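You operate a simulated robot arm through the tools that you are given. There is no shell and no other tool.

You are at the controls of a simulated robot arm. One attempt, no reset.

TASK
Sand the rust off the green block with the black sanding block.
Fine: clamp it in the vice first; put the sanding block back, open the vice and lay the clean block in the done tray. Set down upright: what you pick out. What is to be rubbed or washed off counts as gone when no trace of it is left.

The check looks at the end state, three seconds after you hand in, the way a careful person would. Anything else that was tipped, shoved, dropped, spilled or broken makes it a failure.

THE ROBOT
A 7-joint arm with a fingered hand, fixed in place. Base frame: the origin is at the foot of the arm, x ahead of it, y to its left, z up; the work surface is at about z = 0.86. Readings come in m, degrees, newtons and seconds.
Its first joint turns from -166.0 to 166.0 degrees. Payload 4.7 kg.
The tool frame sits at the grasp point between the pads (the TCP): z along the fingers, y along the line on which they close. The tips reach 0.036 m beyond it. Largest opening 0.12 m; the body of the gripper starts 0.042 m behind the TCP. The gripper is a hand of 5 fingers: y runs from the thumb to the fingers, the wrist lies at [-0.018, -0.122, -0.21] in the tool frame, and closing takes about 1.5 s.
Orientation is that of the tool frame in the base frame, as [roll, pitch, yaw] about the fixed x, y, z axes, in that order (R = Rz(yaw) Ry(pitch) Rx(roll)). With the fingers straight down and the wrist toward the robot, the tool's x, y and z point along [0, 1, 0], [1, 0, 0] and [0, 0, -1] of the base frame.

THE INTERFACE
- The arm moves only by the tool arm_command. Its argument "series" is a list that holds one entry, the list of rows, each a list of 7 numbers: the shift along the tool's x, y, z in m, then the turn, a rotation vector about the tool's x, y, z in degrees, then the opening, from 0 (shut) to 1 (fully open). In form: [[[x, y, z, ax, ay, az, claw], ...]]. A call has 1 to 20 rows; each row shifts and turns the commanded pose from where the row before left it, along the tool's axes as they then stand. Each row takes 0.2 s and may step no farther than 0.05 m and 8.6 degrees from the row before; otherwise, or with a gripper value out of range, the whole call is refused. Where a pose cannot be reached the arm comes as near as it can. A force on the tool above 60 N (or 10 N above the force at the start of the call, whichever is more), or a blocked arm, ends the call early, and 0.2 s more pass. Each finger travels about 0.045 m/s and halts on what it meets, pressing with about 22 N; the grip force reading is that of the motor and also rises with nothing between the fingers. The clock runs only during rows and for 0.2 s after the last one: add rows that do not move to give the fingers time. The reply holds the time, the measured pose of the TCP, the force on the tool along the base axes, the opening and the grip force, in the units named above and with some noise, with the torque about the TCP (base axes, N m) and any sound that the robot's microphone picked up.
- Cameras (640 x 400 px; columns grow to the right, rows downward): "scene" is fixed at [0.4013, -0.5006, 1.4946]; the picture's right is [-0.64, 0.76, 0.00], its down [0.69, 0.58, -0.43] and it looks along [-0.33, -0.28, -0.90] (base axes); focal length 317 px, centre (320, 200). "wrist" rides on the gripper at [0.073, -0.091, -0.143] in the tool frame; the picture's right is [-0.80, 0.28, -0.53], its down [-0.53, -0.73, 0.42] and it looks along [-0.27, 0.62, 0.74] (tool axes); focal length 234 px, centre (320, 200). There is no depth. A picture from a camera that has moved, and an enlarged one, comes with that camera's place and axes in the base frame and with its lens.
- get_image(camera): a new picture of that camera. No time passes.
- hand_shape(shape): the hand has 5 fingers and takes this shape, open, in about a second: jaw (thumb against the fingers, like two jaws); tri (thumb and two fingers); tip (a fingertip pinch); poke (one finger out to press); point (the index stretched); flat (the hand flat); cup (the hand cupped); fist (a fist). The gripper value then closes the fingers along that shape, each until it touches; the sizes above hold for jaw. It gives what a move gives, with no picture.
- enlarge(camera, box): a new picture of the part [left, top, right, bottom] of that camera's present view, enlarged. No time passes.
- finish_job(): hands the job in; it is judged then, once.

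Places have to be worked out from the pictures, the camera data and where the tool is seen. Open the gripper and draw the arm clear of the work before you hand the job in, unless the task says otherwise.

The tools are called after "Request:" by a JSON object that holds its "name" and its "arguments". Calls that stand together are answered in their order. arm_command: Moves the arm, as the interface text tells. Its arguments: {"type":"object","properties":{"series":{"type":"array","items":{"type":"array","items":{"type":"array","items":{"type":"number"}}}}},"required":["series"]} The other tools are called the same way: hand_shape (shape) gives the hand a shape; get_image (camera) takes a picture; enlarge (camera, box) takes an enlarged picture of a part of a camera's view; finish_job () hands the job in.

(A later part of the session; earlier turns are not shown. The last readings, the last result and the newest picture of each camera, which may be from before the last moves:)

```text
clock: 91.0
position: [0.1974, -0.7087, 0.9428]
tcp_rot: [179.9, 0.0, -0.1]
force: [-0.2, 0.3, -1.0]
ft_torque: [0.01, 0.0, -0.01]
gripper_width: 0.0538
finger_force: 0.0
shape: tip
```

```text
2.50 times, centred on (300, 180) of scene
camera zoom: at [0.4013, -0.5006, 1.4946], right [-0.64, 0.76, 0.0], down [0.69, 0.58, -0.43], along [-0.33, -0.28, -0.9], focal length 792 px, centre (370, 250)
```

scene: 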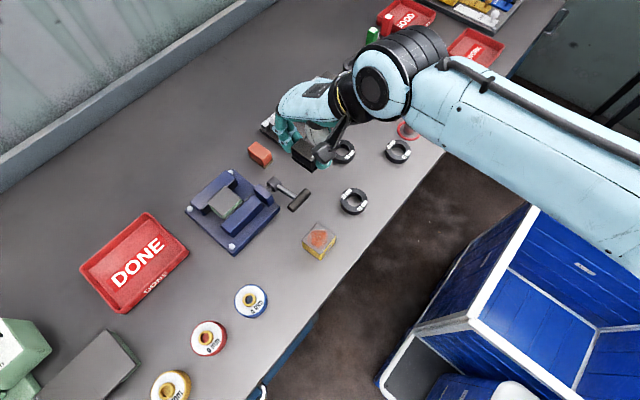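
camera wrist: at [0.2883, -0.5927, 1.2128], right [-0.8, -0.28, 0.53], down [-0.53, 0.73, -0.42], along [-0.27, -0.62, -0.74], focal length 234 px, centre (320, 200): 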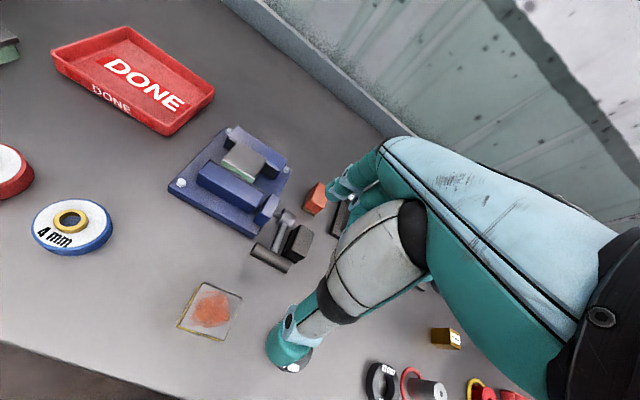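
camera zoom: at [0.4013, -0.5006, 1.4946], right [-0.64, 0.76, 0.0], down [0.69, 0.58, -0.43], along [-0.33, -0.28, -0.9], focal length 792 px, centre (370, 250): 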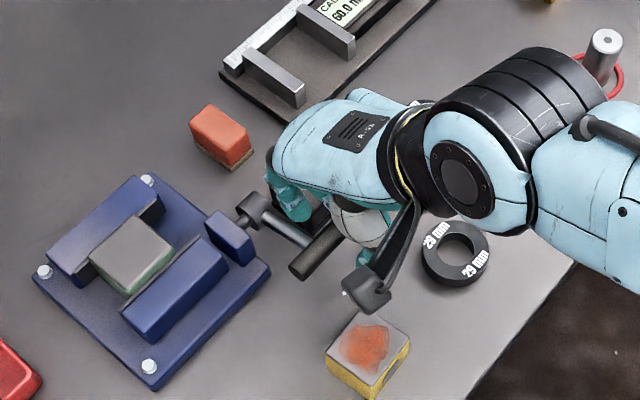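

The pair straddles the bar, index beside the neck. I close on the bar.

Request:
{"name": "arm_command", "arguments": {"series": [[[0, 0, 0, 0, 0, 0, 0.35], [0, 0, 0, 0, 0, 0, 0.25], [0, 0, 0, 0, 0, 0, 0.15], [0, 0, 0, 0, 0, 0, 0.1], [0, 0, 0, 0, 0, 0, 0.1], [0, 0, 0, 0, 0, 0, 0.1]]]}}

Request:
{"name": "enlarge", "arguments": {"camera": "wrist", "box": [230, 150, 390, 350]}}

```text
clock: 92.4
position: [0.1983, -0.7105, 0.9436]
tcp_rot: [179.9, 0.0, 0.1]
force: [0.5, 1.5, 0.1]
ft_torque: [0.01, 0.01, -0.02]
gripper_width: 0.0125
finger_force: 0.0
shape: tip
```

```text
2.00 times, centred on (310, 250) of wrist
camera zoom: at [0.271, -0.6184, 1.0878], right [-0.8, -0.28, 0.53], down [-0.53, 0.73, -0.42], along [-0.27, -0.62, -0.74], focal length 468 px, centre (340, 100)
```

zoom: 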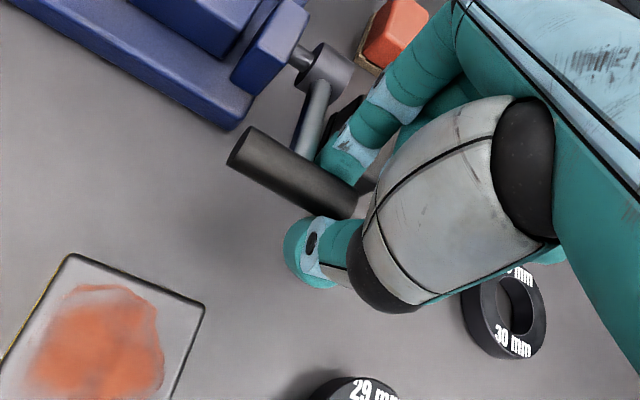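

Not yet tight; I close fully until the fingers meet the bar.

Request:
{"name": "arm_command", "arguments": {"series": [[[0, 0, 0, 0, 0, 0, 0.05], [0, 0, 0, 0, 0, 0, 0.0], [0, 0, 0, 0, 0, 0, 0.0], [0, 0, 0, 0, 0, 0, 0.0]]]}}

Request:
{"name": "enlarge", "arguments": {"camera": "wrist", "box": [230, 150, 390, 350]}}

```text
clock: 93.4
position: [0.1968, -0.7101, 0.9432]
tcp_rot: [-180.0, -0.1, 0.0]
force: [-1.2, 2.9, -1.2]
ft_torque: [0.11, 0.01, -0.01]
gripper_width: 0.008
finger_force: 21.9
shape: tip
```

```text
2.00 times, centred on (310, 250) of wrist
camera zoom: at [0.2709, -0.6184, 1.0877], right [-0.8, -0.28, 0.53], down [-0.53, 0.73, -0.42], along [-0.27, -0.62, -0.74], focal length 468 px, centre (340, 100)
```

zoom: 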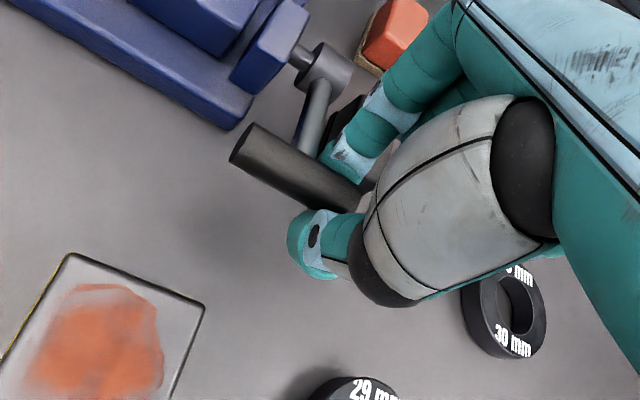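

The pair now holds the bar (21.9 N). I lift it along its arc toward open: first up 15 mm and 7 mm toward −y.

Request:
{"name": "arm_command", "arguments": {"series": [[[0, 0.002, -0.005, 0, 0, 0, 0.0], [0, 0.002, -0.005, 0, 0, 0, 0.0], [0, 0.003, -0.005, 0, 0, 0, 0.0], [0, 0, 0, 0, 0, 0, 0.0]]]}}

Request:
{"name": "enlarge", "arguments": {"camera": "wrist", "box": [230, 150, 390, 350]}}

Request:
{"name": "enlarge", "arguments": {"camera": "scene", "box": [180, 120, 340, 270]}}

```text
clock: 94.4
position: [0.1962, -0.7158, 0.9581]
tcp_rot: [180.0, 0.0, -0.1]
force: [-1.1, 0.1, -3.0]
ft_torque: [0.1, -0.01, -0.02]
gripper_width: 0.0088
finger_force: 21.9
shape: tip
```

```text
2.00 times, centred on (310, 250) of wrist
camera zoom: at [0.2707, -0.6252, 1.1035], right [-0.8, -0.28, 0.53], down [-0.53, 0.73, -0.42], along [-0.27, -0.62, -0.74], focal length 468 px, centre (340, 100)
```

zoom: 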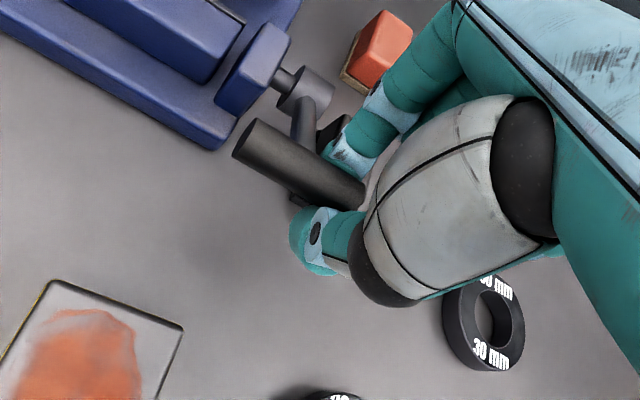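

```text
2.67 times, centred on (260, 195) of scene
camera zoom: at [0.4013, -0.5006, 1.4946], right [-0.64, 0.76, 0.0], down [0.69, 0.58, -0.43], along [-0.33, -0.28, -0.9], focal length 845 px, centre (480, 213)
```

zoom: 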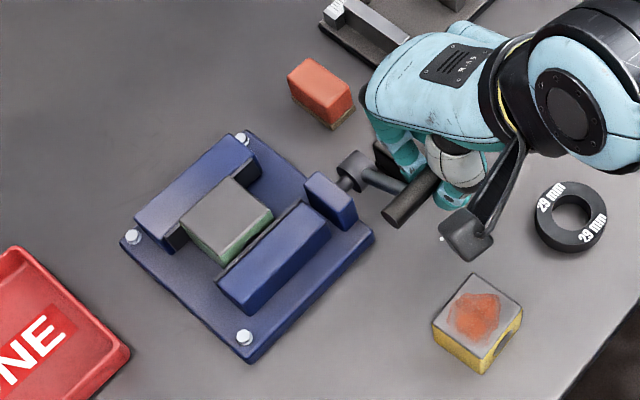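

The lever follows easily (about 3 N). I continue along the arc to about 30°.

Request:
{"name": "arm_command", "arguments": {"series": [[[0, 0.004, -0.005, 0, 0, 0, 0.0], [0, 0.004, -0.005, 0, 0, 0, 0.0], [0, 0.004, -0.005, 0, 0, 0, 0.0], [0, 0.005, -0.004, 0, 0, 0, 0.0], [0, 0.005, -0.004, 0, 0, 0, 0.0], [0, 0.005, -0.003, 0, 0, 0, 0.0], [0, 0, 0, 0, 0, 0, 0.0]]]}}

Request:
{"name": "enlarge", "arguments": {"camera": "wrist", "box": [230, 150, 390, 350]}}

Request:
{"name": "enlarge", "arguments": {"camera": "scene", "box": [180, 120, 340, 270]}}

```text
clock: 96.0
position: [0.1959, -0.7442, 0.9826]
tcp_rot: [-179.9, 0.0, 0.0]
force: [10.2, -3.3, -12.8]
ft_torque: [0.17, -0.11, 0.06]
gripper_width: 0.0089
finger_force: 21.9
shape: tip
```

```text
2.00 times, centred on (310, 250) of wrist
camera zoom: at [0.269, -0.6531, 1.128], right [-0.8, -0.28, 0.52], down [-0.53, 0.73, -0.42], along [-0.27, -0.62, -0.74], focal length 468 px, centre (340, 100)
```

zoom: 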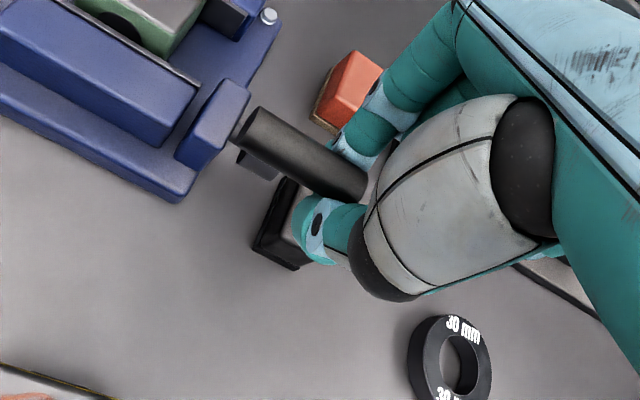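

```text
2.67 times, centred on (260, 195) of scene
camera zoom: at [0.4013, -0.5006, 1.4946], right [-0.64, 0.76, 0.0], down [0.69, 0.58, -0.43], along [-0.33, -0.28, -0.9], focal length 845 px, centre (480, 213)
```

zoom: 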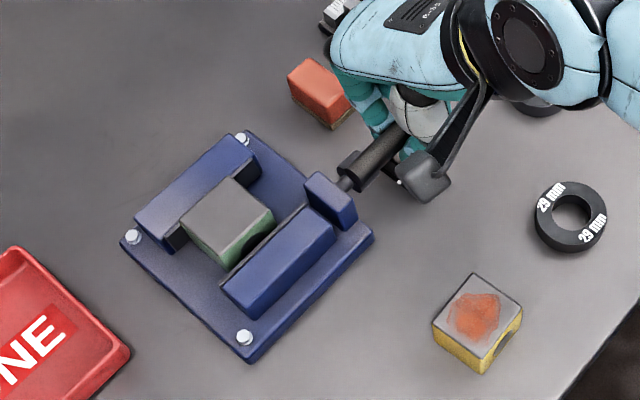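

The jaw is opening: there's a gap at the block now. I continue to about 12° (the original position) with less lift, since I'm pulling slightly outside the arc.

Request:
{"name": "arm_command", "arguments": {"series": [[[0, 0.005, 0, 0, 0, 0, 0.0], [0, 0.005, -0.001, 0, 0, 0, 0.0], [0, 0.005, 0, 0, 0, 0, 0.0], [0, 0.005, 0, 0, 0, 0, 0.0], [0, 0, 0, 0, 0, 0, 0.0]]]}}

Request:
{"name": "enlarge", "arguments": {"camera": "scene", "box": [180, 120, 340, 270]}}

Request:
{"name": "enlarge", "arguments": {"camera": "wrist", "box": [190, 130, 350, 330]}}

```text
clock: 97.2
position: [0.1956, -0.7629, 0.986]
tcp_rot: [-179.9, 0.0, 0.0]
force: [5.7, 18.3, -10.4]
ft_torque: [0.28, -0.03, 0.03]
gripper_width: 0.0092
finger_force: 22.3
shape: tip
```

```text
2.67 times, centred on (260, 195) of scene
camera zoom: at [0.4013, -0.5006, 1.4946], right [-0.64, 0.76, 0.0], down [0.69, 0.58, -0.43], along [-0.33, -0.28, -0.9], focal length 845 px, centre (480, 213)
```

zoom: 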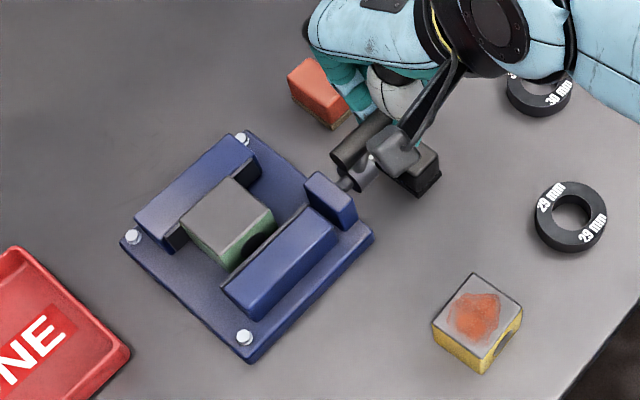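

```text
2.00 times, centred on (270, 230) of wrist
camera zoom: at [0.2685, -0.6722, 1.1305], right [-0.8, -0.28, 0.53], down [-0.53, 0.73, -0.42], along [-0.27, -0.62, -0.74], focal length 468 px, centre (420, 140)
```

zoom: 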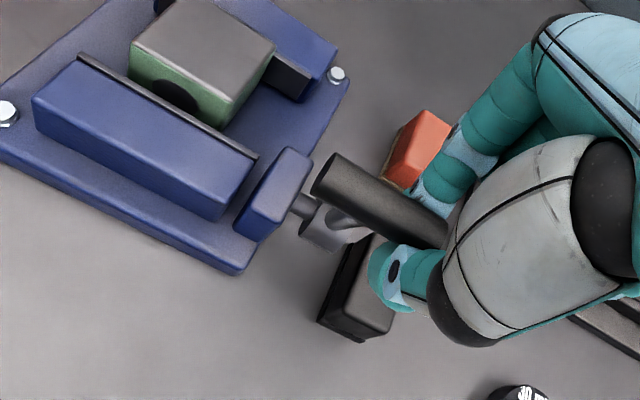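

F_y jumped to +18 N: the lever has reached its open stop, and the jaw is fully back. I release the bar and rise straight up.

Request:
{"name": "arm_command", "arguments": {"series": [[[0, -0.002, 0, 0, 0, 0, 0.1], [0, 0, 0, 0, 0, 0, 0.25], [0, 0, 0, 0, 0, 0, 0.4], [0, 0, 0, 0, 0, 0, 0.45], [0, 0, 0, 0, 0, 0, 0.45], [0, 0, -0.02, 0, 0, 0, 0.45], [0, 0, -0.03, 0, 0, 0, 0.45], [0, 0, -0.03, 0, 0, 0, 0.45], [0, -0.03, 0, 0, 0, 0, 0.45], [0, -0.03, 0, 0, 0, 0, 0.45], [0, 0, 0, 0, 0, 0, 0.45]]]}}

Request:
{"name": "get_image", "arguments": {"camera": "wrist"}}

Request:
{"name": "enlarge", "arguments": {"camera": "scene", "box": [180, 120, 340, 270]}}

```text
clock: 99.6
position: [0.1939, -0.7012, 1.0651]
tcp_rot: [-180.0, -0.1, 0.0]
force: [0.3, 0.2, 0.0]
ft_torque: [0.0, -0.01, 0.01]
gripper_width: 0.0538
finger_force: 0.1
shape: tip
```

```text
taken
camera wrist: at [0.2677, -0.6105, 1.2104], right [-0.8, -0.28, 0.53], down [-0.53, 0.73, -0.42], along [-0.27, -0.62, -0.74], focal length 234 px, centre (320, 200)
```

wrist: 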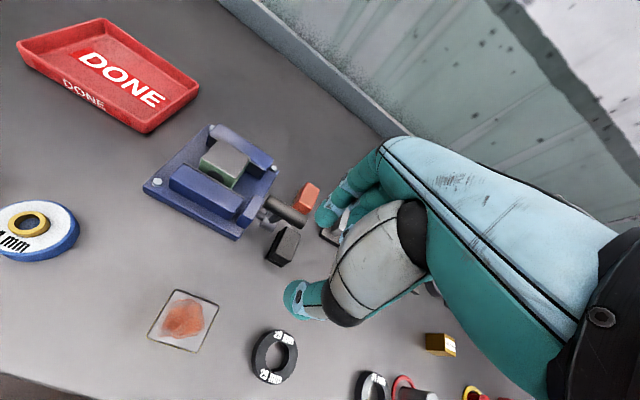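

```text
2.67 times, centred on (260, 195) of scene
camera zoom: at [0.4013, -0.5006, 1.4946], right [-0.64, 0.76, 0.0], down [0.69, 0.58, -0.43], along [-0.33, -0.28, -0.9], focal length 845 px, centre (480, 213)
```

zoom: 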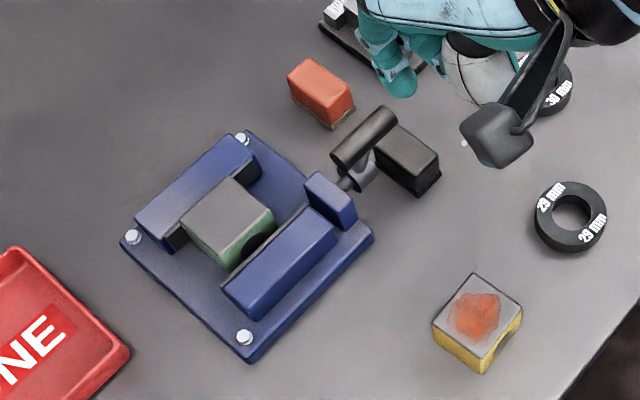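

Vice open, lever upright, sanding block standing. Now I measure the block's position in the open vice and the done tray.

Request:
{"name": "enlarge", "arguments": {"camera": "wrist", "box": [140, 110, 310, 260]}}

Request:
{"name": "enlarge", "arguments": {"camera": "scene", "box": [205, 165, 270, 225]}}

Request:
{"name": "enlarge", "arguments": {"camera": "scene", "box": [70, 200, 200, 330]}}

Request:
{"name": "enlarge", "arguments": {"camera": "wrist", "box": [10, 10, 210, 140]}}

```text
2.67 times, centred on (225, 185) of wrist
camera zoom: at [0.2677, -0.6105, 1.2104], right [-0.8, -0.28, 0.53], down [-0.53, 0.73, -0.42], along [-0.27, -0.62, -0.74], focal length 624 px, centre (573, 240)
```

zoom: 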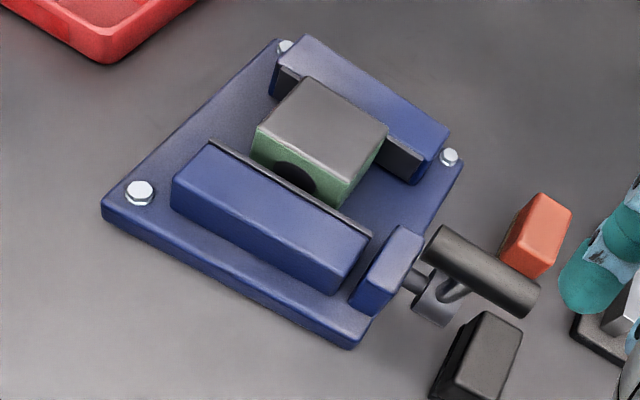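

```text
6.67 times, centred on (238, 195) of scene
camera zoom: at [0.4013, -0.5006, 1.4946], right [-0.64, 0.76, 0.0], down [0.69, 0.58, -0.43], along [-0.33, -0.28, -0.9], focal length 2113 px, centre (870, 233)
```

zoom: 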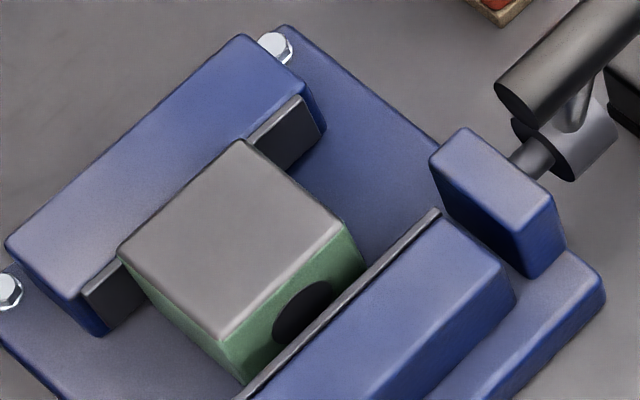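

```text
3.08 times, centred on (135, 265) of scene
camera zoom: at [0.4013, -0.5006, 1.4946], right [-0.64, 0.76, 0.0], down [0.69, 0.58, -0.43], along [-0.33, -0.28, -0.9], focal length 975 px, centre (889, 0)
```

zoom: 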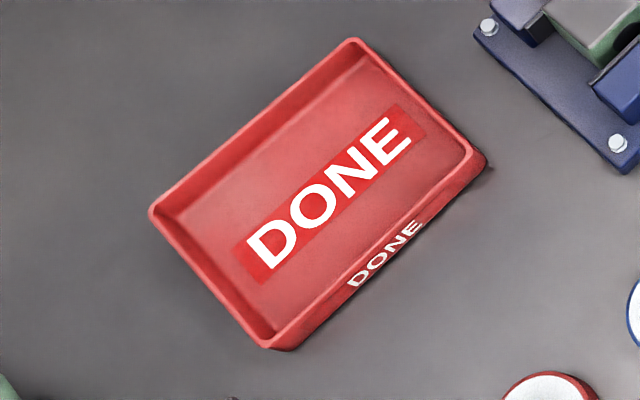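

```text
3.08 times, centred on (110, 75) of wrist
camera zoom: at [0.2677, -0.6105, 1.2104], right [-0.8, -0.28, 0.53], down [-0.53, 0.73, -0.42], along [-0.27, -0.62, -0.74], focal length 720 px, centre (966, 585)
```

zoom: 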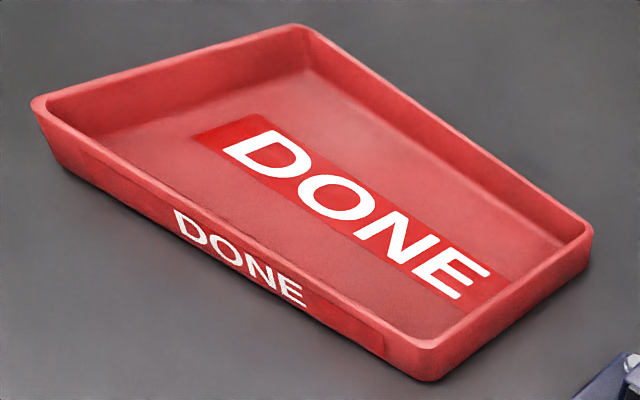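

The clean block stands free against the fixed pad, at about (0.3135, −0.822). The done tray spans x ≈ 0.43–0.585, y ≈ −0.945…−0.822, which is at the edge of my reach. Before picking, I switch back to "tri" and make an empty dry run to the tray with the hand turned and tilted outward.

Request:
{"name": "arm_command", "arguments": {"series": [[[0.041, 0.0065, 0.011, 0, 0, 0, 0.45], [0.041, 0.0065, 0.011, 0, 0, 0, 0.45], [0.041, 0.0065, 0.011, 0, 0, 0, 0.45], [0.041, 0.0065, 0.011, 0, 0, 0, 0.45], [0.041, 0.0065, 0.011, 0, 0, 0, 0.45], [0.041, 0.0065, 0.01, 0, 0, 0, 0.45], [0, 0, 0, 0, 0, 0, 0.45]]]}}

Request:
{"name": "hand_shape", "arguments": {"shape": "tri"}}

Request:
{"name": "arm_command", "arguments": {"series": [[[0, 0, 0, 0, 0, -7.5, 0.7], [0, 0, 0, 0, 0, -7.5, 0.5], [0, 0, 0, -8, 0, 0, 0.45], [0, 0, 0, 0, 0, 0, 0.45]]]}}

Request:
{"name": "get_image", "arguments": {"camera": "wrist"}}

```text
clock: 101.2
position: [0.4433, -0.7428, 0.9979]
tcp_rot: [-179.9, -0.1, 0.0]
force: [-1.0, -0.5, -0.7]
ft_torque: [-0.02, 0.0, 0.0]
gripper_width: 0.0541
finger_force: 0.0
shape: tip
```

```text
clock: 102.1
position: [0.4437, -0.7427, 0.9988]
tcp_rot: [-179.9, -0.1, 0.0]
force: [-0.6, 0.5, -0.5]
ft_torque: [-0.02, 0.04, -0.02]
gripper_width: 0.1197
finger_force: 0.1
shape: tri
```

```text
clock: 103.1
position: [0.4429, -0.7421, 0.9995]
tcp_rot: [172.1, 0.0, 15.1]
force: [0.1, 1.0, -0.1]
ft_torque: [-0.01, -0.01, -0.02]
gripper_width: 0.0545
finger_force: 0.1
shape: tri
```

```text
taken
camera wrist: at [0.4845, -0.616, 1.13], right [-0.72, -0.4, 0.56], down [-0.69, 0.51, -0.52], along [-0.07, -0.76, -0.64], focal length 234 px, centre (320, 200)
```

wrist: 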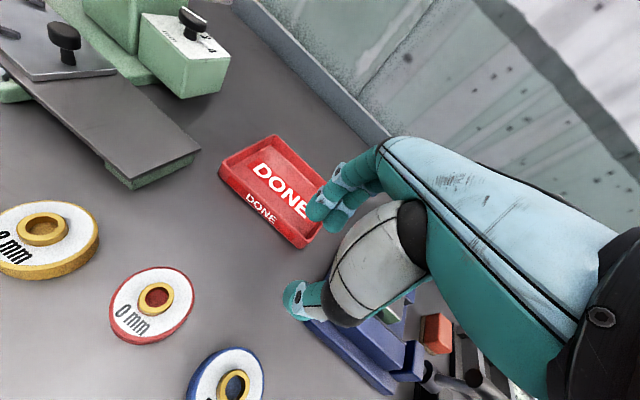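

Orientation is set (roll 172°, yaw 15°). I continue the dry run to above the tray's near corner, (0.475, −0.866, 0.965).

Request:
{"name": "arm_command", "arguments": {"series": [[[-0.0004, 0.0407, 0.0173, 0, 0, 0, 0.45], [-0.0004, 0.0407, 0.0173, 0, 0, 0, 0.45], [-0.0004, 0.0407, 0.0173, 0, 0, 0, 0.45], [0, 0, 0, 0, 0, 0, 0.45]]]}}

Request:
{"name": "get_image", "arguments": {"camera": "wrist"}}

Request:
{"name": "enlarge", "arguments": {"camera": "scene", "box": [70, 180, 250, 340]}}

```text
clock: 104.1
position: [0.4708, -0.8667, 0.9637]
tcp_rot: [172.1, 0.0, 14.9]
force: [-0.4, 0.2, -0.2]
ft_torque: [-0.02, -0.01, 0.0]
gripper_width: 0.0544
finger_force: 0.0
shape: tri
```

```text
taken
camera wrist: at [0.5122, -0.741, 1.0948], right [-0.72, -0.41, 0.56], down [-0.69, 0.51, -0.52], along [-0.07, -0.76, -0.64], focal length 234 px, centre (320, 200)
```

wrist: 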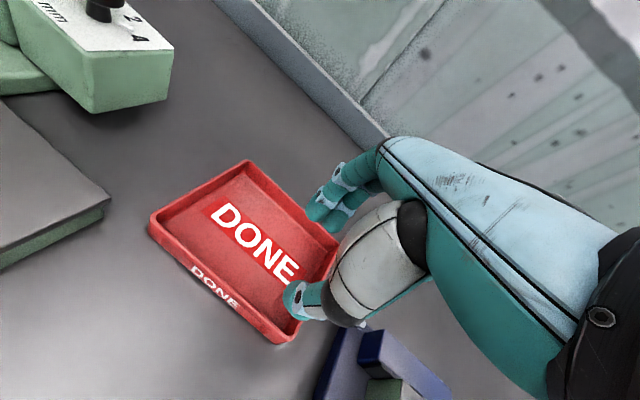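

```text
2.50 times, centred on (160, 260) of scene
camera zoom: at [0.4013, -0.5006, 1.4946], right [-0.64, 0.76, 0.0], down [0.69, 0.58, -0.43], along [-0.33, -0.28, -0.9], focal length 792 px, centre (720, 50)
```

zoom: 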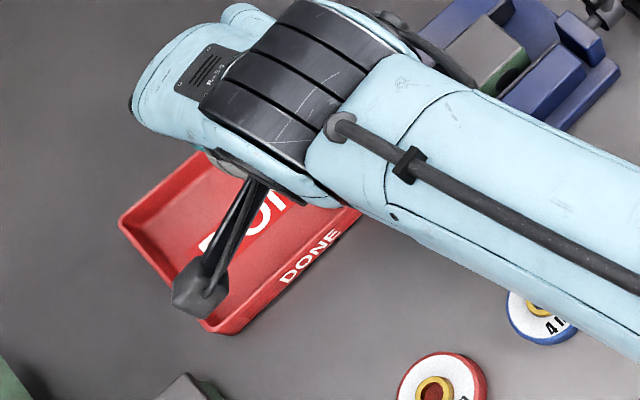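

Reachable without complaint. I probe how much margin remains by going 15 mm further in x and 20 mm further in −y.

Request:
{"name": "arm_command", "arguments": {"series": [[[0.0093, 0.023, 0.0032, 0, 0, 0, 0.45], [0, 0, 0, 0, 0, 0, 0.45]]]}}

Request:
{"name": "enlarge", "arguments": {"camera": "wrist", "box": [140, 150, 360, 350]}}

```text
clock: 104.7
position: [0.485, -0.8858, 0.9648]
tcp_rot: [172.0, 0.0, 15.0]
force: [-0.5, 0.0, -1.4]
ft_torque: [0.01, -0.02, -0.03]
gripper_width: 0.0542
finger_force: 0.1
shape: tri
```

```text
2.00 times, centred on (250, 250) of wrist
camera zoom: at [0.528, -0.76, 1.0951], right [-0.72, -0.4, 0.56], down [-0.69, 0.51, -0.52], along [-0.07, -0.76, -0.64], focal length 468 px, centre (460, 100)
```

zoom: 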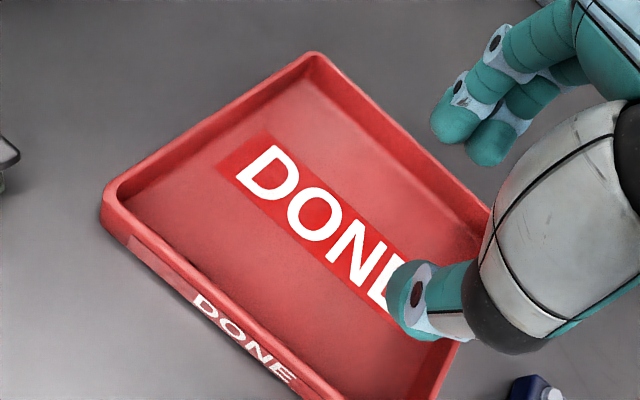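

Still reachable at r ≈ 1.01 m. I test whether the tilt is even needed: rotate back to vertical (and slightly beyond) here.

Request:
{"name": "arm_command", "arguments": {"series": [[[0, 0, 0, 8, 0, 0, 0.45], [0, 0, 0, 0, 0, 0, 0.45]]]}}

```text
clock: 105.3
position: [0.4864, -0.8853, 0.9649]
tcp_rot: [-179.9, 0.1, 15.0]
force: [0.8, 0.1, 0.7]
ft_torque: [0.04, 0.01, 0.01]
gripper_width: 0.0541
finger_force: 0.1
shape: tri
```

Vertical works here too. I test the opposite tilt (+7°), which would let me go straight from the vice to the tray with one grip.

Request:
{"name": "arm_command", "arguments": {"series": [[[0, 0, 0, 7, 0, 0, 0.45], [0, 0, 0, 0, 0, 0, 0.45]]]}}

```text
clock: 105.9
position: [0.4877, -0.8856, 0.9649]
tcp_rot: [-172.9, 0.0, 15.1]
force: [0.2, 0.3, 0.0]
ft_torque: [0.04, 0.01, 0.03]
gripper_width: 0.054
finger_force: 0.1
shape: tri
```

Also reachable. I test yaw 0 and a slightly higher z (0.985), which I'd use to carry the block over the rim.

Request:
{"name": "arm_command", "arguments": {"series": [[[0, 0, 0, 0, 0, 7.5, 0.45], [0, 0, 0, 0, 0, 7.5, 0.45], [0, 0, -0.02, 0, 0, 0, 0.45], [0, 0, 0, 0, 0, 0, 0.45]]]}}

Request:
{"name": "enlarge", "arguments": {"camera": "wrist", "box": [140, 150, 360, 350]}}

```text
clock: 106.9
position: [0.4884, -0.8866, 0.9867]
tcp_rot: [-173.3, 1.8, 0.0]
force: [0.3, 0.6, -0.3]
ft_torque: [-0.01, 0.0, 0.02]
gripper_width: 0.0541
finger_force: 0.1
shape: tri
```

```text
2.00 times, centred on (250, 250) of wrist
camera zoom: at [0.5671, -0.8132, 1.1384], right [-0.79, -0.34, 0.51], down [-0.54, 0.78, -0.32], along [-0.29, -0.53, -0.8], focal length 468 px, centre (460, 100)
```

zoom: 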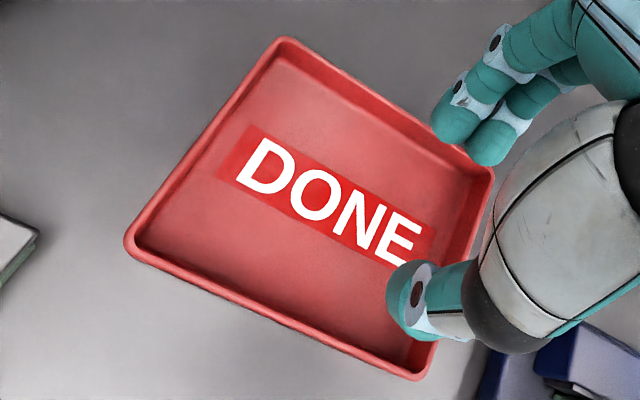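

The tray centre area is reachable at yaw 0 with the +7° tilt, so one grip from vice to tray will do; the tray rim spans x 0.434–0.5875, y −0.945…−0.822. I return above the vice, removing the small pitch error.

Request:
{"name": "arm_command", "arguments": {"series": [[[0, 0, -0.01, 0, 1.8, 0, 0.45], [-0.044, -0.0165, -0.00125, 0, 0, 0, 0.5], [-0.044, -0.0165, -0.00125, 0, 0, 0, 0.6], [-0.044, -0.0165, -0.00125, 0, 0, 0, 0.6], [-0.044, -0.0165, -0.00125, 0, 0, 0, 0.6], [0, 0, 0, 0, 0, 0, 0.6], [0, 0, 0, 0, 0, 0, 0.6]]]}}

Request:
{"name": "enlarge", "arguments": {"camera": "wrist", "box": [195, 180, 345, 350]}}

```text
clock: 108.5
position: [0.3155, -0.8223, 1.0113]
tcp_rot: [-173.2, 0.0, -0.1]
force: [-0.2, -0.6, 0.0]
ft_torque: [0.0, 0.0, -0.02]
gripper_width: 0.0715
finger_force: 0.0
shape: tri
```

```text
2.35 times, centred on (270, 265) of wrist
camera zoom: at [0.387, -0.748, 1.1652], right [-0.8, -0.34, 0.49], down [-0.53, 0.78, -0.34], along [-0.27, -0.53, -0.81], focal length 551 px, centre (438, 47)
```

zoom: 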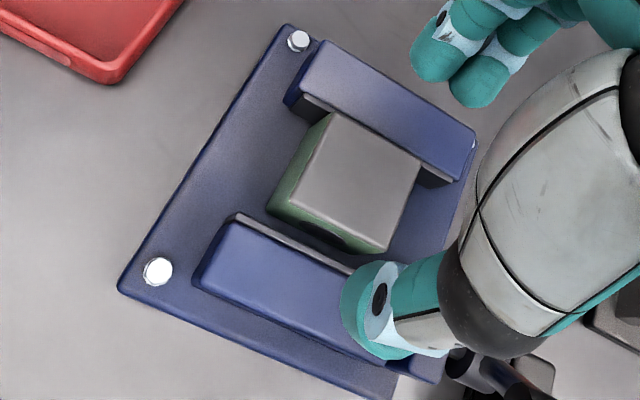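

The block's centre is (0.315, −0.821). I descend with the tilt so both tips end just above the jaw tops (TCP z ≈ 0.949), first partway.

Request:
{"name": "arm_command", "arguments": {"series": [[[0, 0.0038, 0.02, 0, 0, 0, 0.6], [0, 0.0038, 0.02, 0, 0, 0, 0.6], [0, 0, 0, 0, 0, 0, 0.6]]]}}

Request:
{"name": "enlarge", "arguments": {"camera": "wrist", "box": [195, 180, 345, 350]}}

```text
clock: 109.3
position: [0.3118, -0.8246, 0.9694]
tcp_rot: [-173.3, 0.1, -0.1]
force: [0.0, 0.1, 0.2]
ft_torque: [0.0, 0.01, -0.02]
gripper_width: 0.0719
finger_force: 0.0
shape: tri
```

```text
2.35 times, centred on (270, 265) of wrist
camera zoom: at [0.3871, -0.7511, 1.1237], right [-0.8, -0.34, 0.49], down [-0.53, 0.78, -0.34], along [-0.27, -0.53, -0.81], focal length 551 px, centre (438, 47)
```

zoom: 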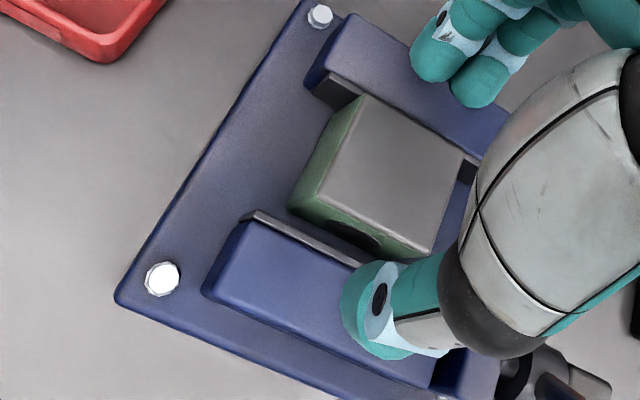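

Good alignment. I lower the final 20 mm in small steps with a force check.

Request:
{"name": "arm_command", "arguments": {"series": [[[0.001, 0.002, 0.01, 0, 0, 0, 0.6], [0.001, 0.001, 0.006, 0, 0, 0, 0.6], [0, 0.0005, 0.004, 0, 0, 0, 0.6], [0, 0, 0, 0, 0, 0, 0.6]]]}}

Request:
{"name": "enlarge", "arguments": {"camera": "wrist", "box": [195, 180, 345, 350]}}

```text
clock: 110.3
position: [0.3154, -0.8282, 0.9535]
tcp_rot: [-173.8, 0.0, 0.0]
force: [0.1, -1.1, 22.1]
ft_torque: [-0.99, -0.23, 0.02]
gripper_width: 0.071
finger_force: 0.0
shape: tri
```

```text
2.35 times, centred on (270, 265) of wrist
camera zoom: at [0.3892, -0.7531, 1.1069], right [-0.8, -0.33, 0.49], down [-0.53, 0.78, -0.34], along [-0.27, -0.54, -0.8], focal length 551 px, centre (438, 47)
```

zoom: 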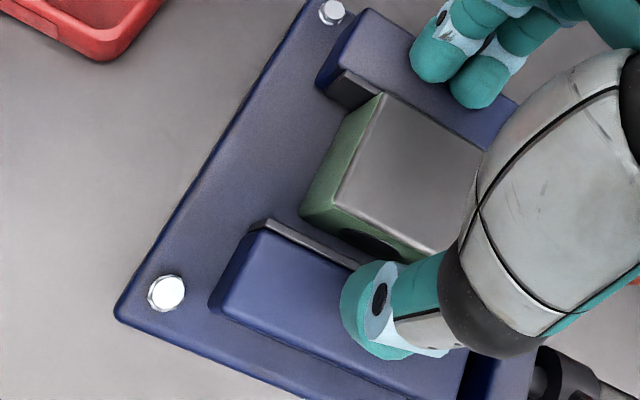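

The fingers rest on the fixed jaw's top (22 N). I raise 4 mm to unload and then close on the block.

Request:
{"name": "arm_command", "arguments": {"series": [[[0, 0, -0.004, 0, 0, 0, 0.6], [0, 0, 0, 0, 0, 0, 0.6]]]}}

Request:
{"name": "arm_command", "arguments": {"series": [[[0, 0, 0, 0, 0, 0, 0.5], [0, 0, 0, 0, 0, 0, 0.42], [0, 0, 0, 0, 0, 0, 0.36], [0, 0, 0, 0, 0, 0, 0.3], [0, 0, 0, 0, 0, 0, 0.25], [0, 0, 0, 0, 0, 0, 0.25]]]}}

Request:
{"name": "enlarge", "arguments": {"camera": "wrist", "box": [195, 180, 345, 350]}}

```text
clock: 110.9
position: [0.3163, -0.8284, 0.9528]
tcp_rot: [-173.4, 0.0, -0.1]
force: [-0.6, -2.3, 19.8]
ft_torque: [-0.91, -0.14, -0.04]
gripper_width: 0.0711
finger_force: 0.1
shape: tri
```

```text
clock: 112.3
position: [0.3168, -0.8282, 0.9511]
tcp_rot: [-173.3, 0.0, -0.1]
force: [-1.2, 0.4, 16.7]
ft_torque: [0.53, 0.07, 0.05]
gripper_width: 0.0424
finger_force: 22.1
shape: tri
```

```text
2.35 times, centred on (270, 265) of wrist
camera zoom: at [0.3901, -0.7537, 1.1064], right [-0.8, -0.34, 0.49], down [-0.53, 0.78, -0.33], along [-0.27, -0.53, -0.81], focal length 551 px, centre (438, 47)
```

zoom: 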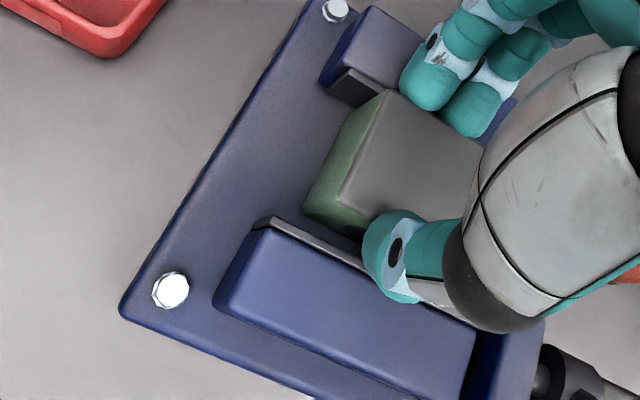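

The grip closed to 0.0424 with 22 N on the block. I lift slowly and check that it comes along level.

Request:
{"name": "arm_command", "arguments": {"series": [[[0, 0, -0.004, 0, 0, 0, 0.25], [0, 0, -0.006, 0, 0, 0, 0.25], [0, 0, -0.006, 0, 0, 0, 0.25], [0, 0, 0, 0, 0, 0, 0.25]]]}}

Request:
{"name": "enlarge", "arguments": {"camera": "wrist", "box": [195, 180, 345, 350]}}

```text
clock: 113.3
position: [0.3159, -0.8295, 0.9666]
tcp_rot: [-173.1, 0.2, -0.1]
force: [0.2, 5.2, -6.2]
ft_torque: [0.3, -0.07, -0.08]
gripper_width: 0.0374
finger_force: 22.0
shape: tri
```

```text
2.35 times, centred on (270, 265) of wrist
camera zoom: at [0.3894, -0.7563, 1.122], right [-0.8, -0.34, 0.49], down [-0.53, 0.78, -0.33], along [-0.27, -0.53, -0.81], focal length 551 px, centre (438, 47)
```

zoom: 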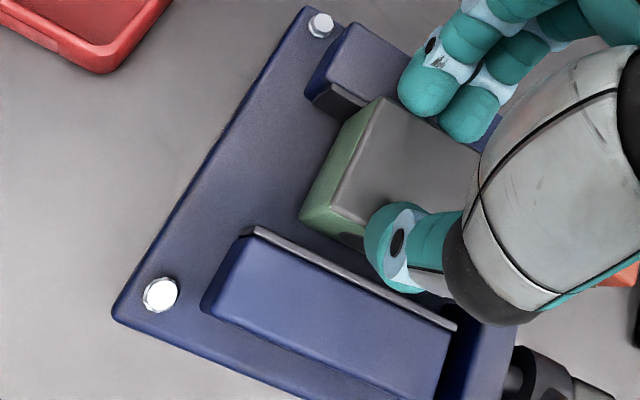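

The width dropped to 0.037: the thumb is slipping over the top edge. I set back down and release before it slips off.

Request:
{"name": "arm_command", "arguments": {"series": [[[0, 0, 0.006, 0, 0, 0, 0.25], [0, 0, 0.006, 0, 0, 0, 0.25], [0, 0, 0, 0, 0, 0, 0.25]]]}}

Request:
{"name": "enlarge", "arguments": {"camera": "wrist", "box": [195, 180, 345, 350]}}

```text
clock: 114.1
position: [0.3162, -0.8287, 0.956]
tcp_rot: [-173.3, 0.0, -0.1]
force: [-0.1, 1.2, -3.0]
ft_torque: [0.05, 0.0, 0.0]
gripper_width: 0.0373
finger_force: 22.0
shape: tri
```

```text
2.35 times, centred on (270, 265) of wrist
camera zoom: at [0.3893, -0.7551, 1.1111], right [-0.8, -0.34, 0.49], down [-0.53, 0.78, -0.34], along [-0.27, -0.53, -0.81], focal length 551 px, centre (438, 47)
```

zoom: 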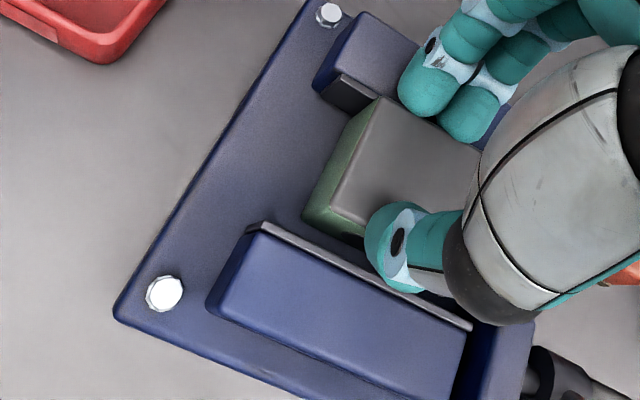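

The block still hangs slightly (−3 N). I lower a few more millimetres, then open.

Request:
{"name": "arm_command", "arguments": {"series": [[[0, 0, 0.004, 0, 0, 0, 0.25], [0, 0, 0.002, 0, 0, 0, 0.25], [0, 0, 0, 0, 0, 0, 0.25], [0, 0, 0, 0, 0, 0, 0.38], [0, 0, 0, 0, 0, 0, 0.45], [0, 0, 0, 0, 0, 0, 0.52], [0, 0, 0, 0, 0, 0, 0.52]]]}}

Request:
{"name": "enlarge", "arguments": {"camera": "wrist", "box": [195, 180, 345, 350]}}

```text
clock: 115.7
position: [0.3173, -0.8276, 0.9517]
tcp_rot: [-173.4, 0.0, -0.2]
force: [0.3, 1.0, 19.6]
ft_torque: [-0.6, -0.2, 0.02]
gripper_width: 0.0598
finger_force: 0.1
shape: tri
```

```text
2.35 times, centred on (270, 265) of wrist
camera zoom: at [0.3899, -0.7538, 1.1064], right [-0.8, -0.34, 0.49], down [-0.53, 0.78, -0.34], along [-0.27, -0.53, -0.8], focal length 551 px, centre (438, 47)
```

zoom: 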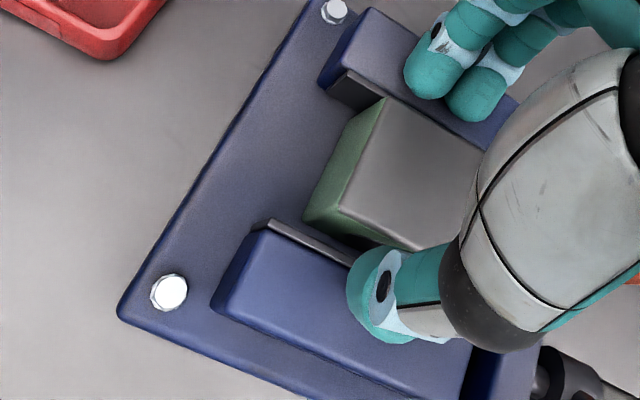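

The block is back standing on the plate. Gripping above the jaws is too shallow there, so a grip along x (yaw 90), with fingers going down between the jaws, would be much deeper. I raise, move to open space and test whether that orientation is reachable over the vice.

Request:
{"name": "arm_command", "arguments": {"series": [[[0, -0.001, -0.008, 0, 0, 0, 0.6], [0, -0.004, -0.032, 0, 0, 0, 0.65], [0, -0.0049, -0.0397, 0, 0, 0, 0.65], [0.0277, -0.0324, 0.004, 0, 0, 0, 0.65], [0.0277, -0.0324, 0.004, 0, 0, 0, 0.65], [0.0277, -0.0324, 0.004, 0, 0, 0, 0.65], [0, 0, 0, -6.7, 0, 0, 0.65], [0, 0, 0, 0, 0, 0, 0.65]]]}}

Request:
{"name": "enlarge", "arguments": {"camera": "scene", "box": [180, 120, 340, 270]}}

```text
clock: 117.5
position: [0.3973, -0.7301, 1.0303]
tcp_rot: [179.9, 0.0, -0.1]
force: [-0.6, 0.0, -0.3]
ft_torque: [0.02, -0.01, 0.0]
gripper_width: 0.0776
finger_force: 0.2
shape: tri
```

```text
2.67 times, centred on (260, 195) of scene
camera zoom: at [0.4013, -0.5006, 1.4946], right [-0.64, 0.76, 0.0], down [0.69, 0.58, -0.43], along [-0.33, -0.28, -0.9], focal length 845 px, centre (480, 213)
```

zoom: 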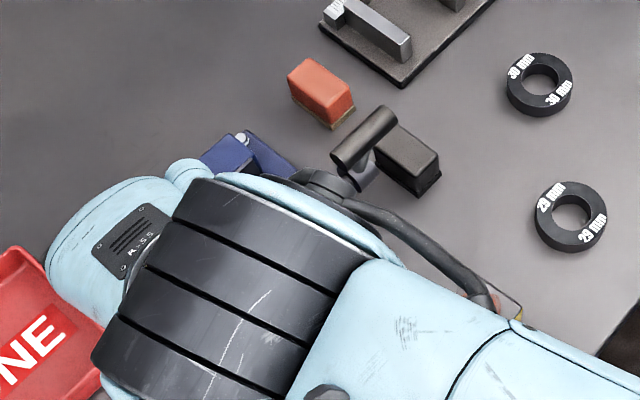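

Now I rotate to yaw 90 here in free space.

Request:
{"name": "arm_command", "arguments": {"series": [[[0, 0, 0, 0, 0, -8.2, 0.65], [0, 0, 0, 0, 0, -8.2, 0.65], [0, 0, 0, 0, 0, -8.2, 0.65], [0, 0, 0, 0, 0, -8.2, 0.65], [0, 0, 0, 0, 0, -8.2, 0.65], [0, 0, 0, 0, 0, -8.2, 0.65], [0, 0, 0, 0, 0, -8.2, 0.65], [0, 0, 0, 0, 0, -8.2, 0.65], [0, 0, 0, 0, 0, -8.2, 0.65], [0, 0, 0, 0, 0, -8.2, 0.65], [0, 0, 0, 0, 0, -8.0, 0.65], [0, 0, 0, 0, 0, 0, 0.65]]]}}

Request:
{"name": "get_image", "arguments": {"camera": "wrist"}}

Request:
{"name": "get_image", "arguments": {"camera": "scene"}}

```text
clock: 120.1
position: [0.3991, -0.7296, 1.0308]
tcp_rot: [179.9, 0.0, 90.0]
force: [-0.1, -0.2, 0.4]
ft_torque: [-0.02, 0.0, 0.02]
gripper_width: 0.0774
finger_force: 0.1
shape: tri
```

```text
taken
camera wrist: at [0.3093, -0.6572, 1.1755], right [0.28, -0.8, 0.52], down [-0.73, -0.53, -0.42], along [0.62, -0.27, -0.74], focal length 234 px, centre (320, 200)
```

wrist: 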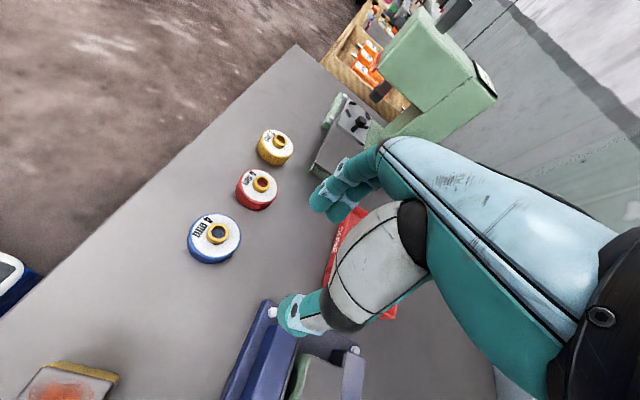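

```text
taken
```

scene: 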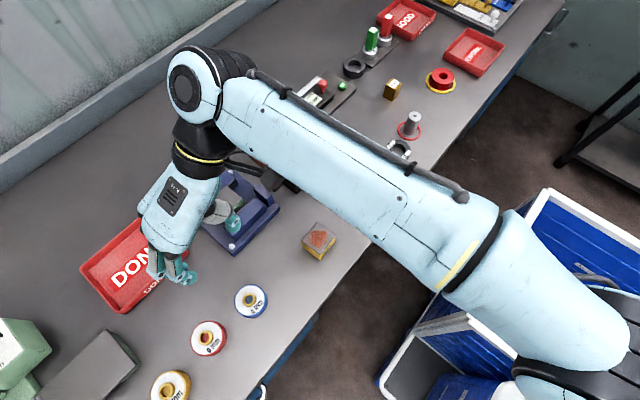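

Yaw 90 works here, with the forearm well above the table. I now test the move over the vice at (0.315, −0.82, 1.03).

Request:
{"name": "arm_command", "arguments": {"series": [[[-0.0308, -0.028, 0, 0, 0, 0, 0.65], [-0.0308, -0.028, 0, 0, 0, 0, 0.65], [-0.0308, -0.028, 0, 0, 0, 0, 0.65], [0, 0, 0, 0, 0, 0, 0.65]]]}}

Request:
{"name": "get_image", "arguments": {"camera": "wrist"}}

Request:
{"name": "get_image", "arguments": {"camera": "scene"}}

```text
clock: 121.1
position: [0.3115, -0.8194, 1.0316]
tcp_rot: [-179.9, -0.1, 90.0]
force: [0.6, -0.5, -1.1]
ft_torque: [0.15, -0.02, 0.0]
gripper_width: 0.0778
finger_force: 0.0
shape: tri
out of reach, approached as far as the arm can: row 3
```

```text
taken
camera wrist: at [0.2209, -0.7466, 1.1759], right [0.28, -0.81, 0.52], down [-0.73, -0.53, -0.42], along [0.62, -0.27, -0.74], focal length 234 px, centre (320, 200)
```

wrist: 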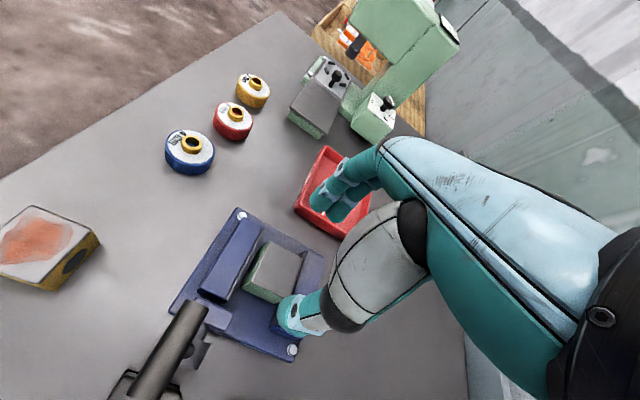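

```text
taken
```

scene: 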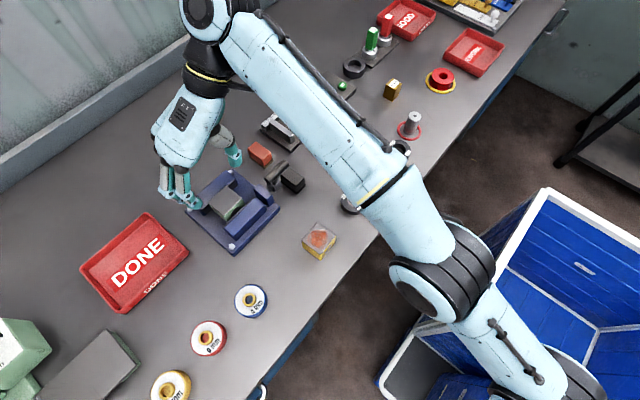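

The arm gets there (nearly stretched, but at the wanted point). I zoom to check the finger alignment with the gap between the jaws.

Request:
{"name": "enlarge", "arguments": {"camera": "wrist", "box": [170, 150, 390, 360]}}

Request:
{"name": "enlarge", "arguments": {"camera": "scene", "box": [140, 90, 300, 260]}}

```text
1.90 times, centred on (280, 255) of wrist
camera zoom: at [0.2209, -0.7466, 1.1759], right [0.28, -0.81, 0.52], down [-0.73, -0.53, -0.42], along [0.62, -0.27, -0.74], focal length 446 px, centre (396, 95)
```

zoom: 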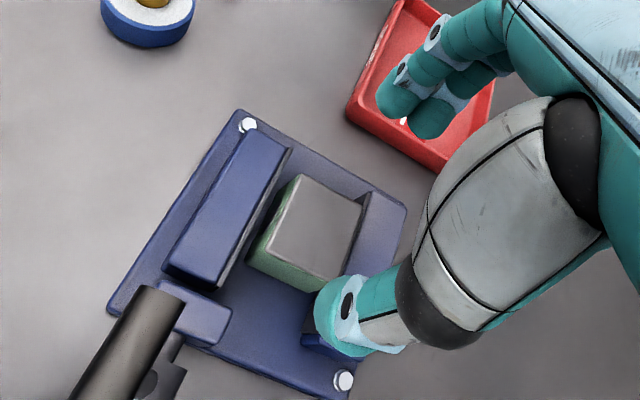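

```text
2.35 times, centred on (220, 175) of scene
camera zoom: at [0.4013, -0.5006, 1.4946], right [-0.64, 0.76, 0.0], down [0.69, 0.58, -0.43], along [-0.33, -0.28, -0.9], focal length 746 px, centre (555, 259)
```

zoom: 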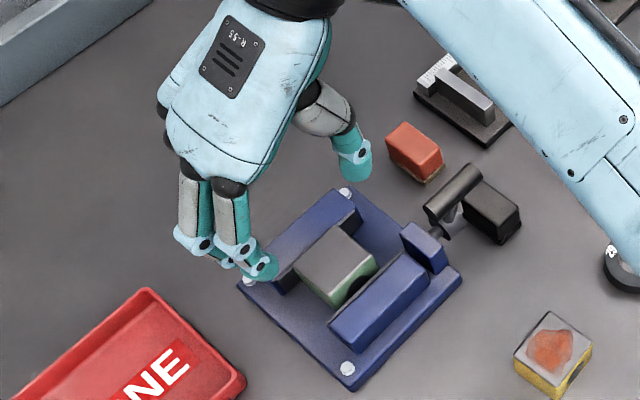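

The scene view is clear here: block centre ≈ (0.314, −0.818). The fingers line up with the gap. I descend in steps to see that the reach holds.

Request:
{"name": "arm_command", "arguments": {"series": [[[-0.001, 0.001, 0.02, 0, 0, 0, 0.65], [0, 0, 0.02, 0, 0, 0, 0.65], [0, 0, 0, 0, 0, 0, 0.65]]]}}

Request:
{"name": "enlarge", "arguments": {"camera": "wrist", "box": [170, 150, 390, 360]}}

Request:
{"name": "enlarge", "arguments": {"camera": "scene", "box": [160, 130, 290, 260]}}

```text
clock: 121.9
position: [0.3141, -0.8156, 0.9853]
tcp_rot: [-180.0, -0.2, 89.9]
force: [0.1, 0.0, 0.1]
ft_torque: [0.0, 0.01, 0.0]
gripper_width: 0.0779
finger_force: 0.1
shape: tri
```

```text
1.90 times, centred on (280, 255) of wrist
camera zoom: at [0.2245, -0.7436, 1.1302], right [0.28, -0.81, 0.52], down [-0.73, -0.53, -0.42], along [0.62, -0.27, -0.74], focal length 446 px, centre (396, 95)
```

zoom: 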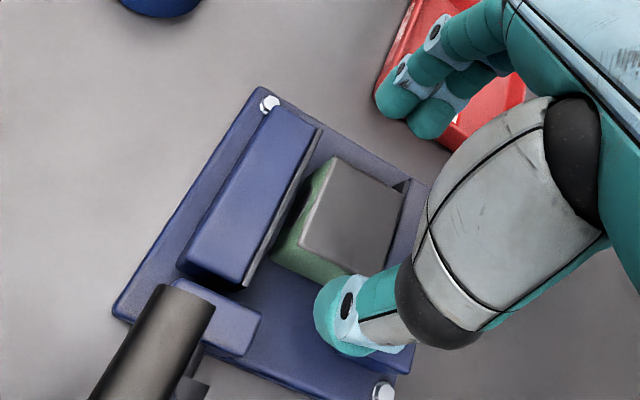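

```text
3.08 times, centred on (225, 195) of scene
camera zoom: at [0.4013, -0.5006, 1.4946], right [-0.64, 0.76, 0.0], down [0.69, 0.58, -0.43], along [-0.33, -0.28, -0.9], focal length 975 px, centre (612, 215)
```

zoom: 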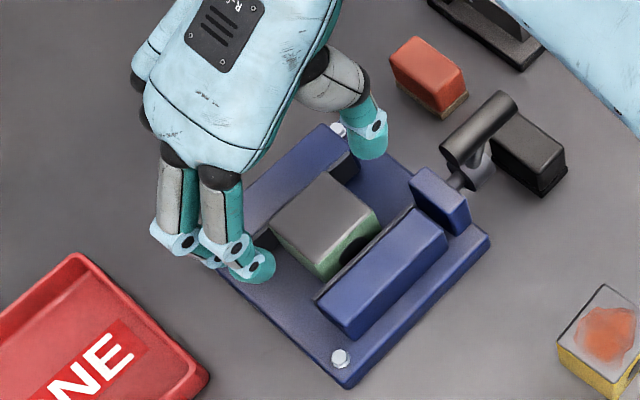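

Reach holds at z = 0.985 (TCP y drifted to −0.8156). I correct y by −4 mm and go down further in steps.

Request:
{"name": "arm_command", "arguments": {"series": [[[-0.004, 0, 0.01, 0, 0, 0, 0.65], [0, 0, 0.012, 0, 0, 0, 0.65], [0, 0, 0.008, 0, 0, 0, 0.65], [0, 0, 0, 0, 0, 0, 0.65]]]}}

Request:
{"name": "enlarge", "arguments": {"camera": "wrist", "box": [170, 150, 390, 360]}}

Request:
{"name": "enlarge", "arguments": {"camera": "scene", "box": [160, 130, 290, 260]}}

```text
clock: 122.9
position: [0.3162, -0.8218, 0.9575]
tcp_rot: [180.0, 0.0, 89.9]
force: [-0.7, 0.0, -0.8]
ft_torque: [-0.01, -0.05, 0.02]
gripper_width: 0.0778
finger_force: 0.1
shape: tri
```

```text
1.90 times, centred on (280, 255) of wrist
camera zoom: at [0.2265, -0.7479, 1.1026], right [0.28, -0.8, 0.52], down [-0.73, -0.53, -0.42], along [0.62, -0.27, -0.74], focal length 446 px, centre (396, 95)
```

zoom: 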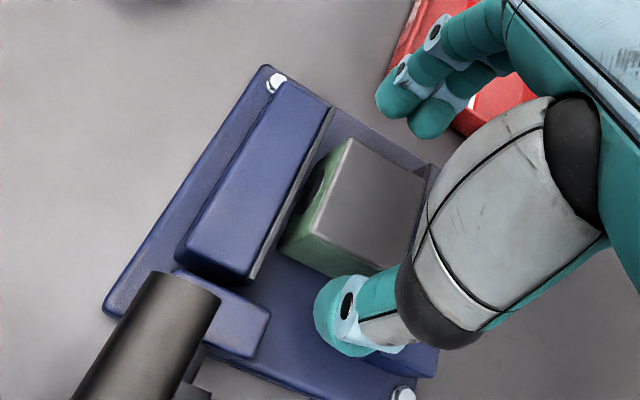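

```text
3.08 times, centred on (225, 195) of scene
camera zoom: at [0.4013, -0.5006, 1.4946], right [-0.64, 0.76, 0.0], down [0.69, 0.58, -0.43], along [-0.33, -0.28, -0.9], focal length 975 px, centre (612, 215)
```

zoom: 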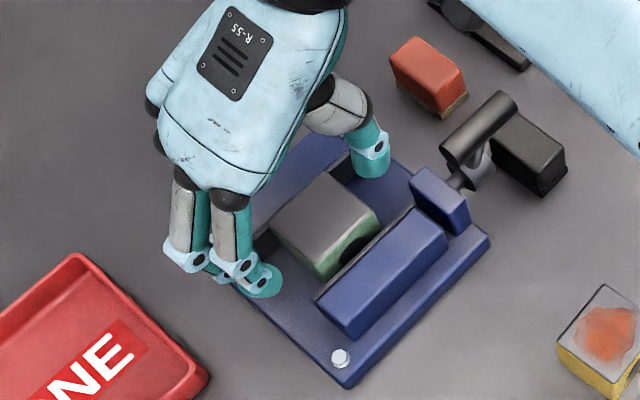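

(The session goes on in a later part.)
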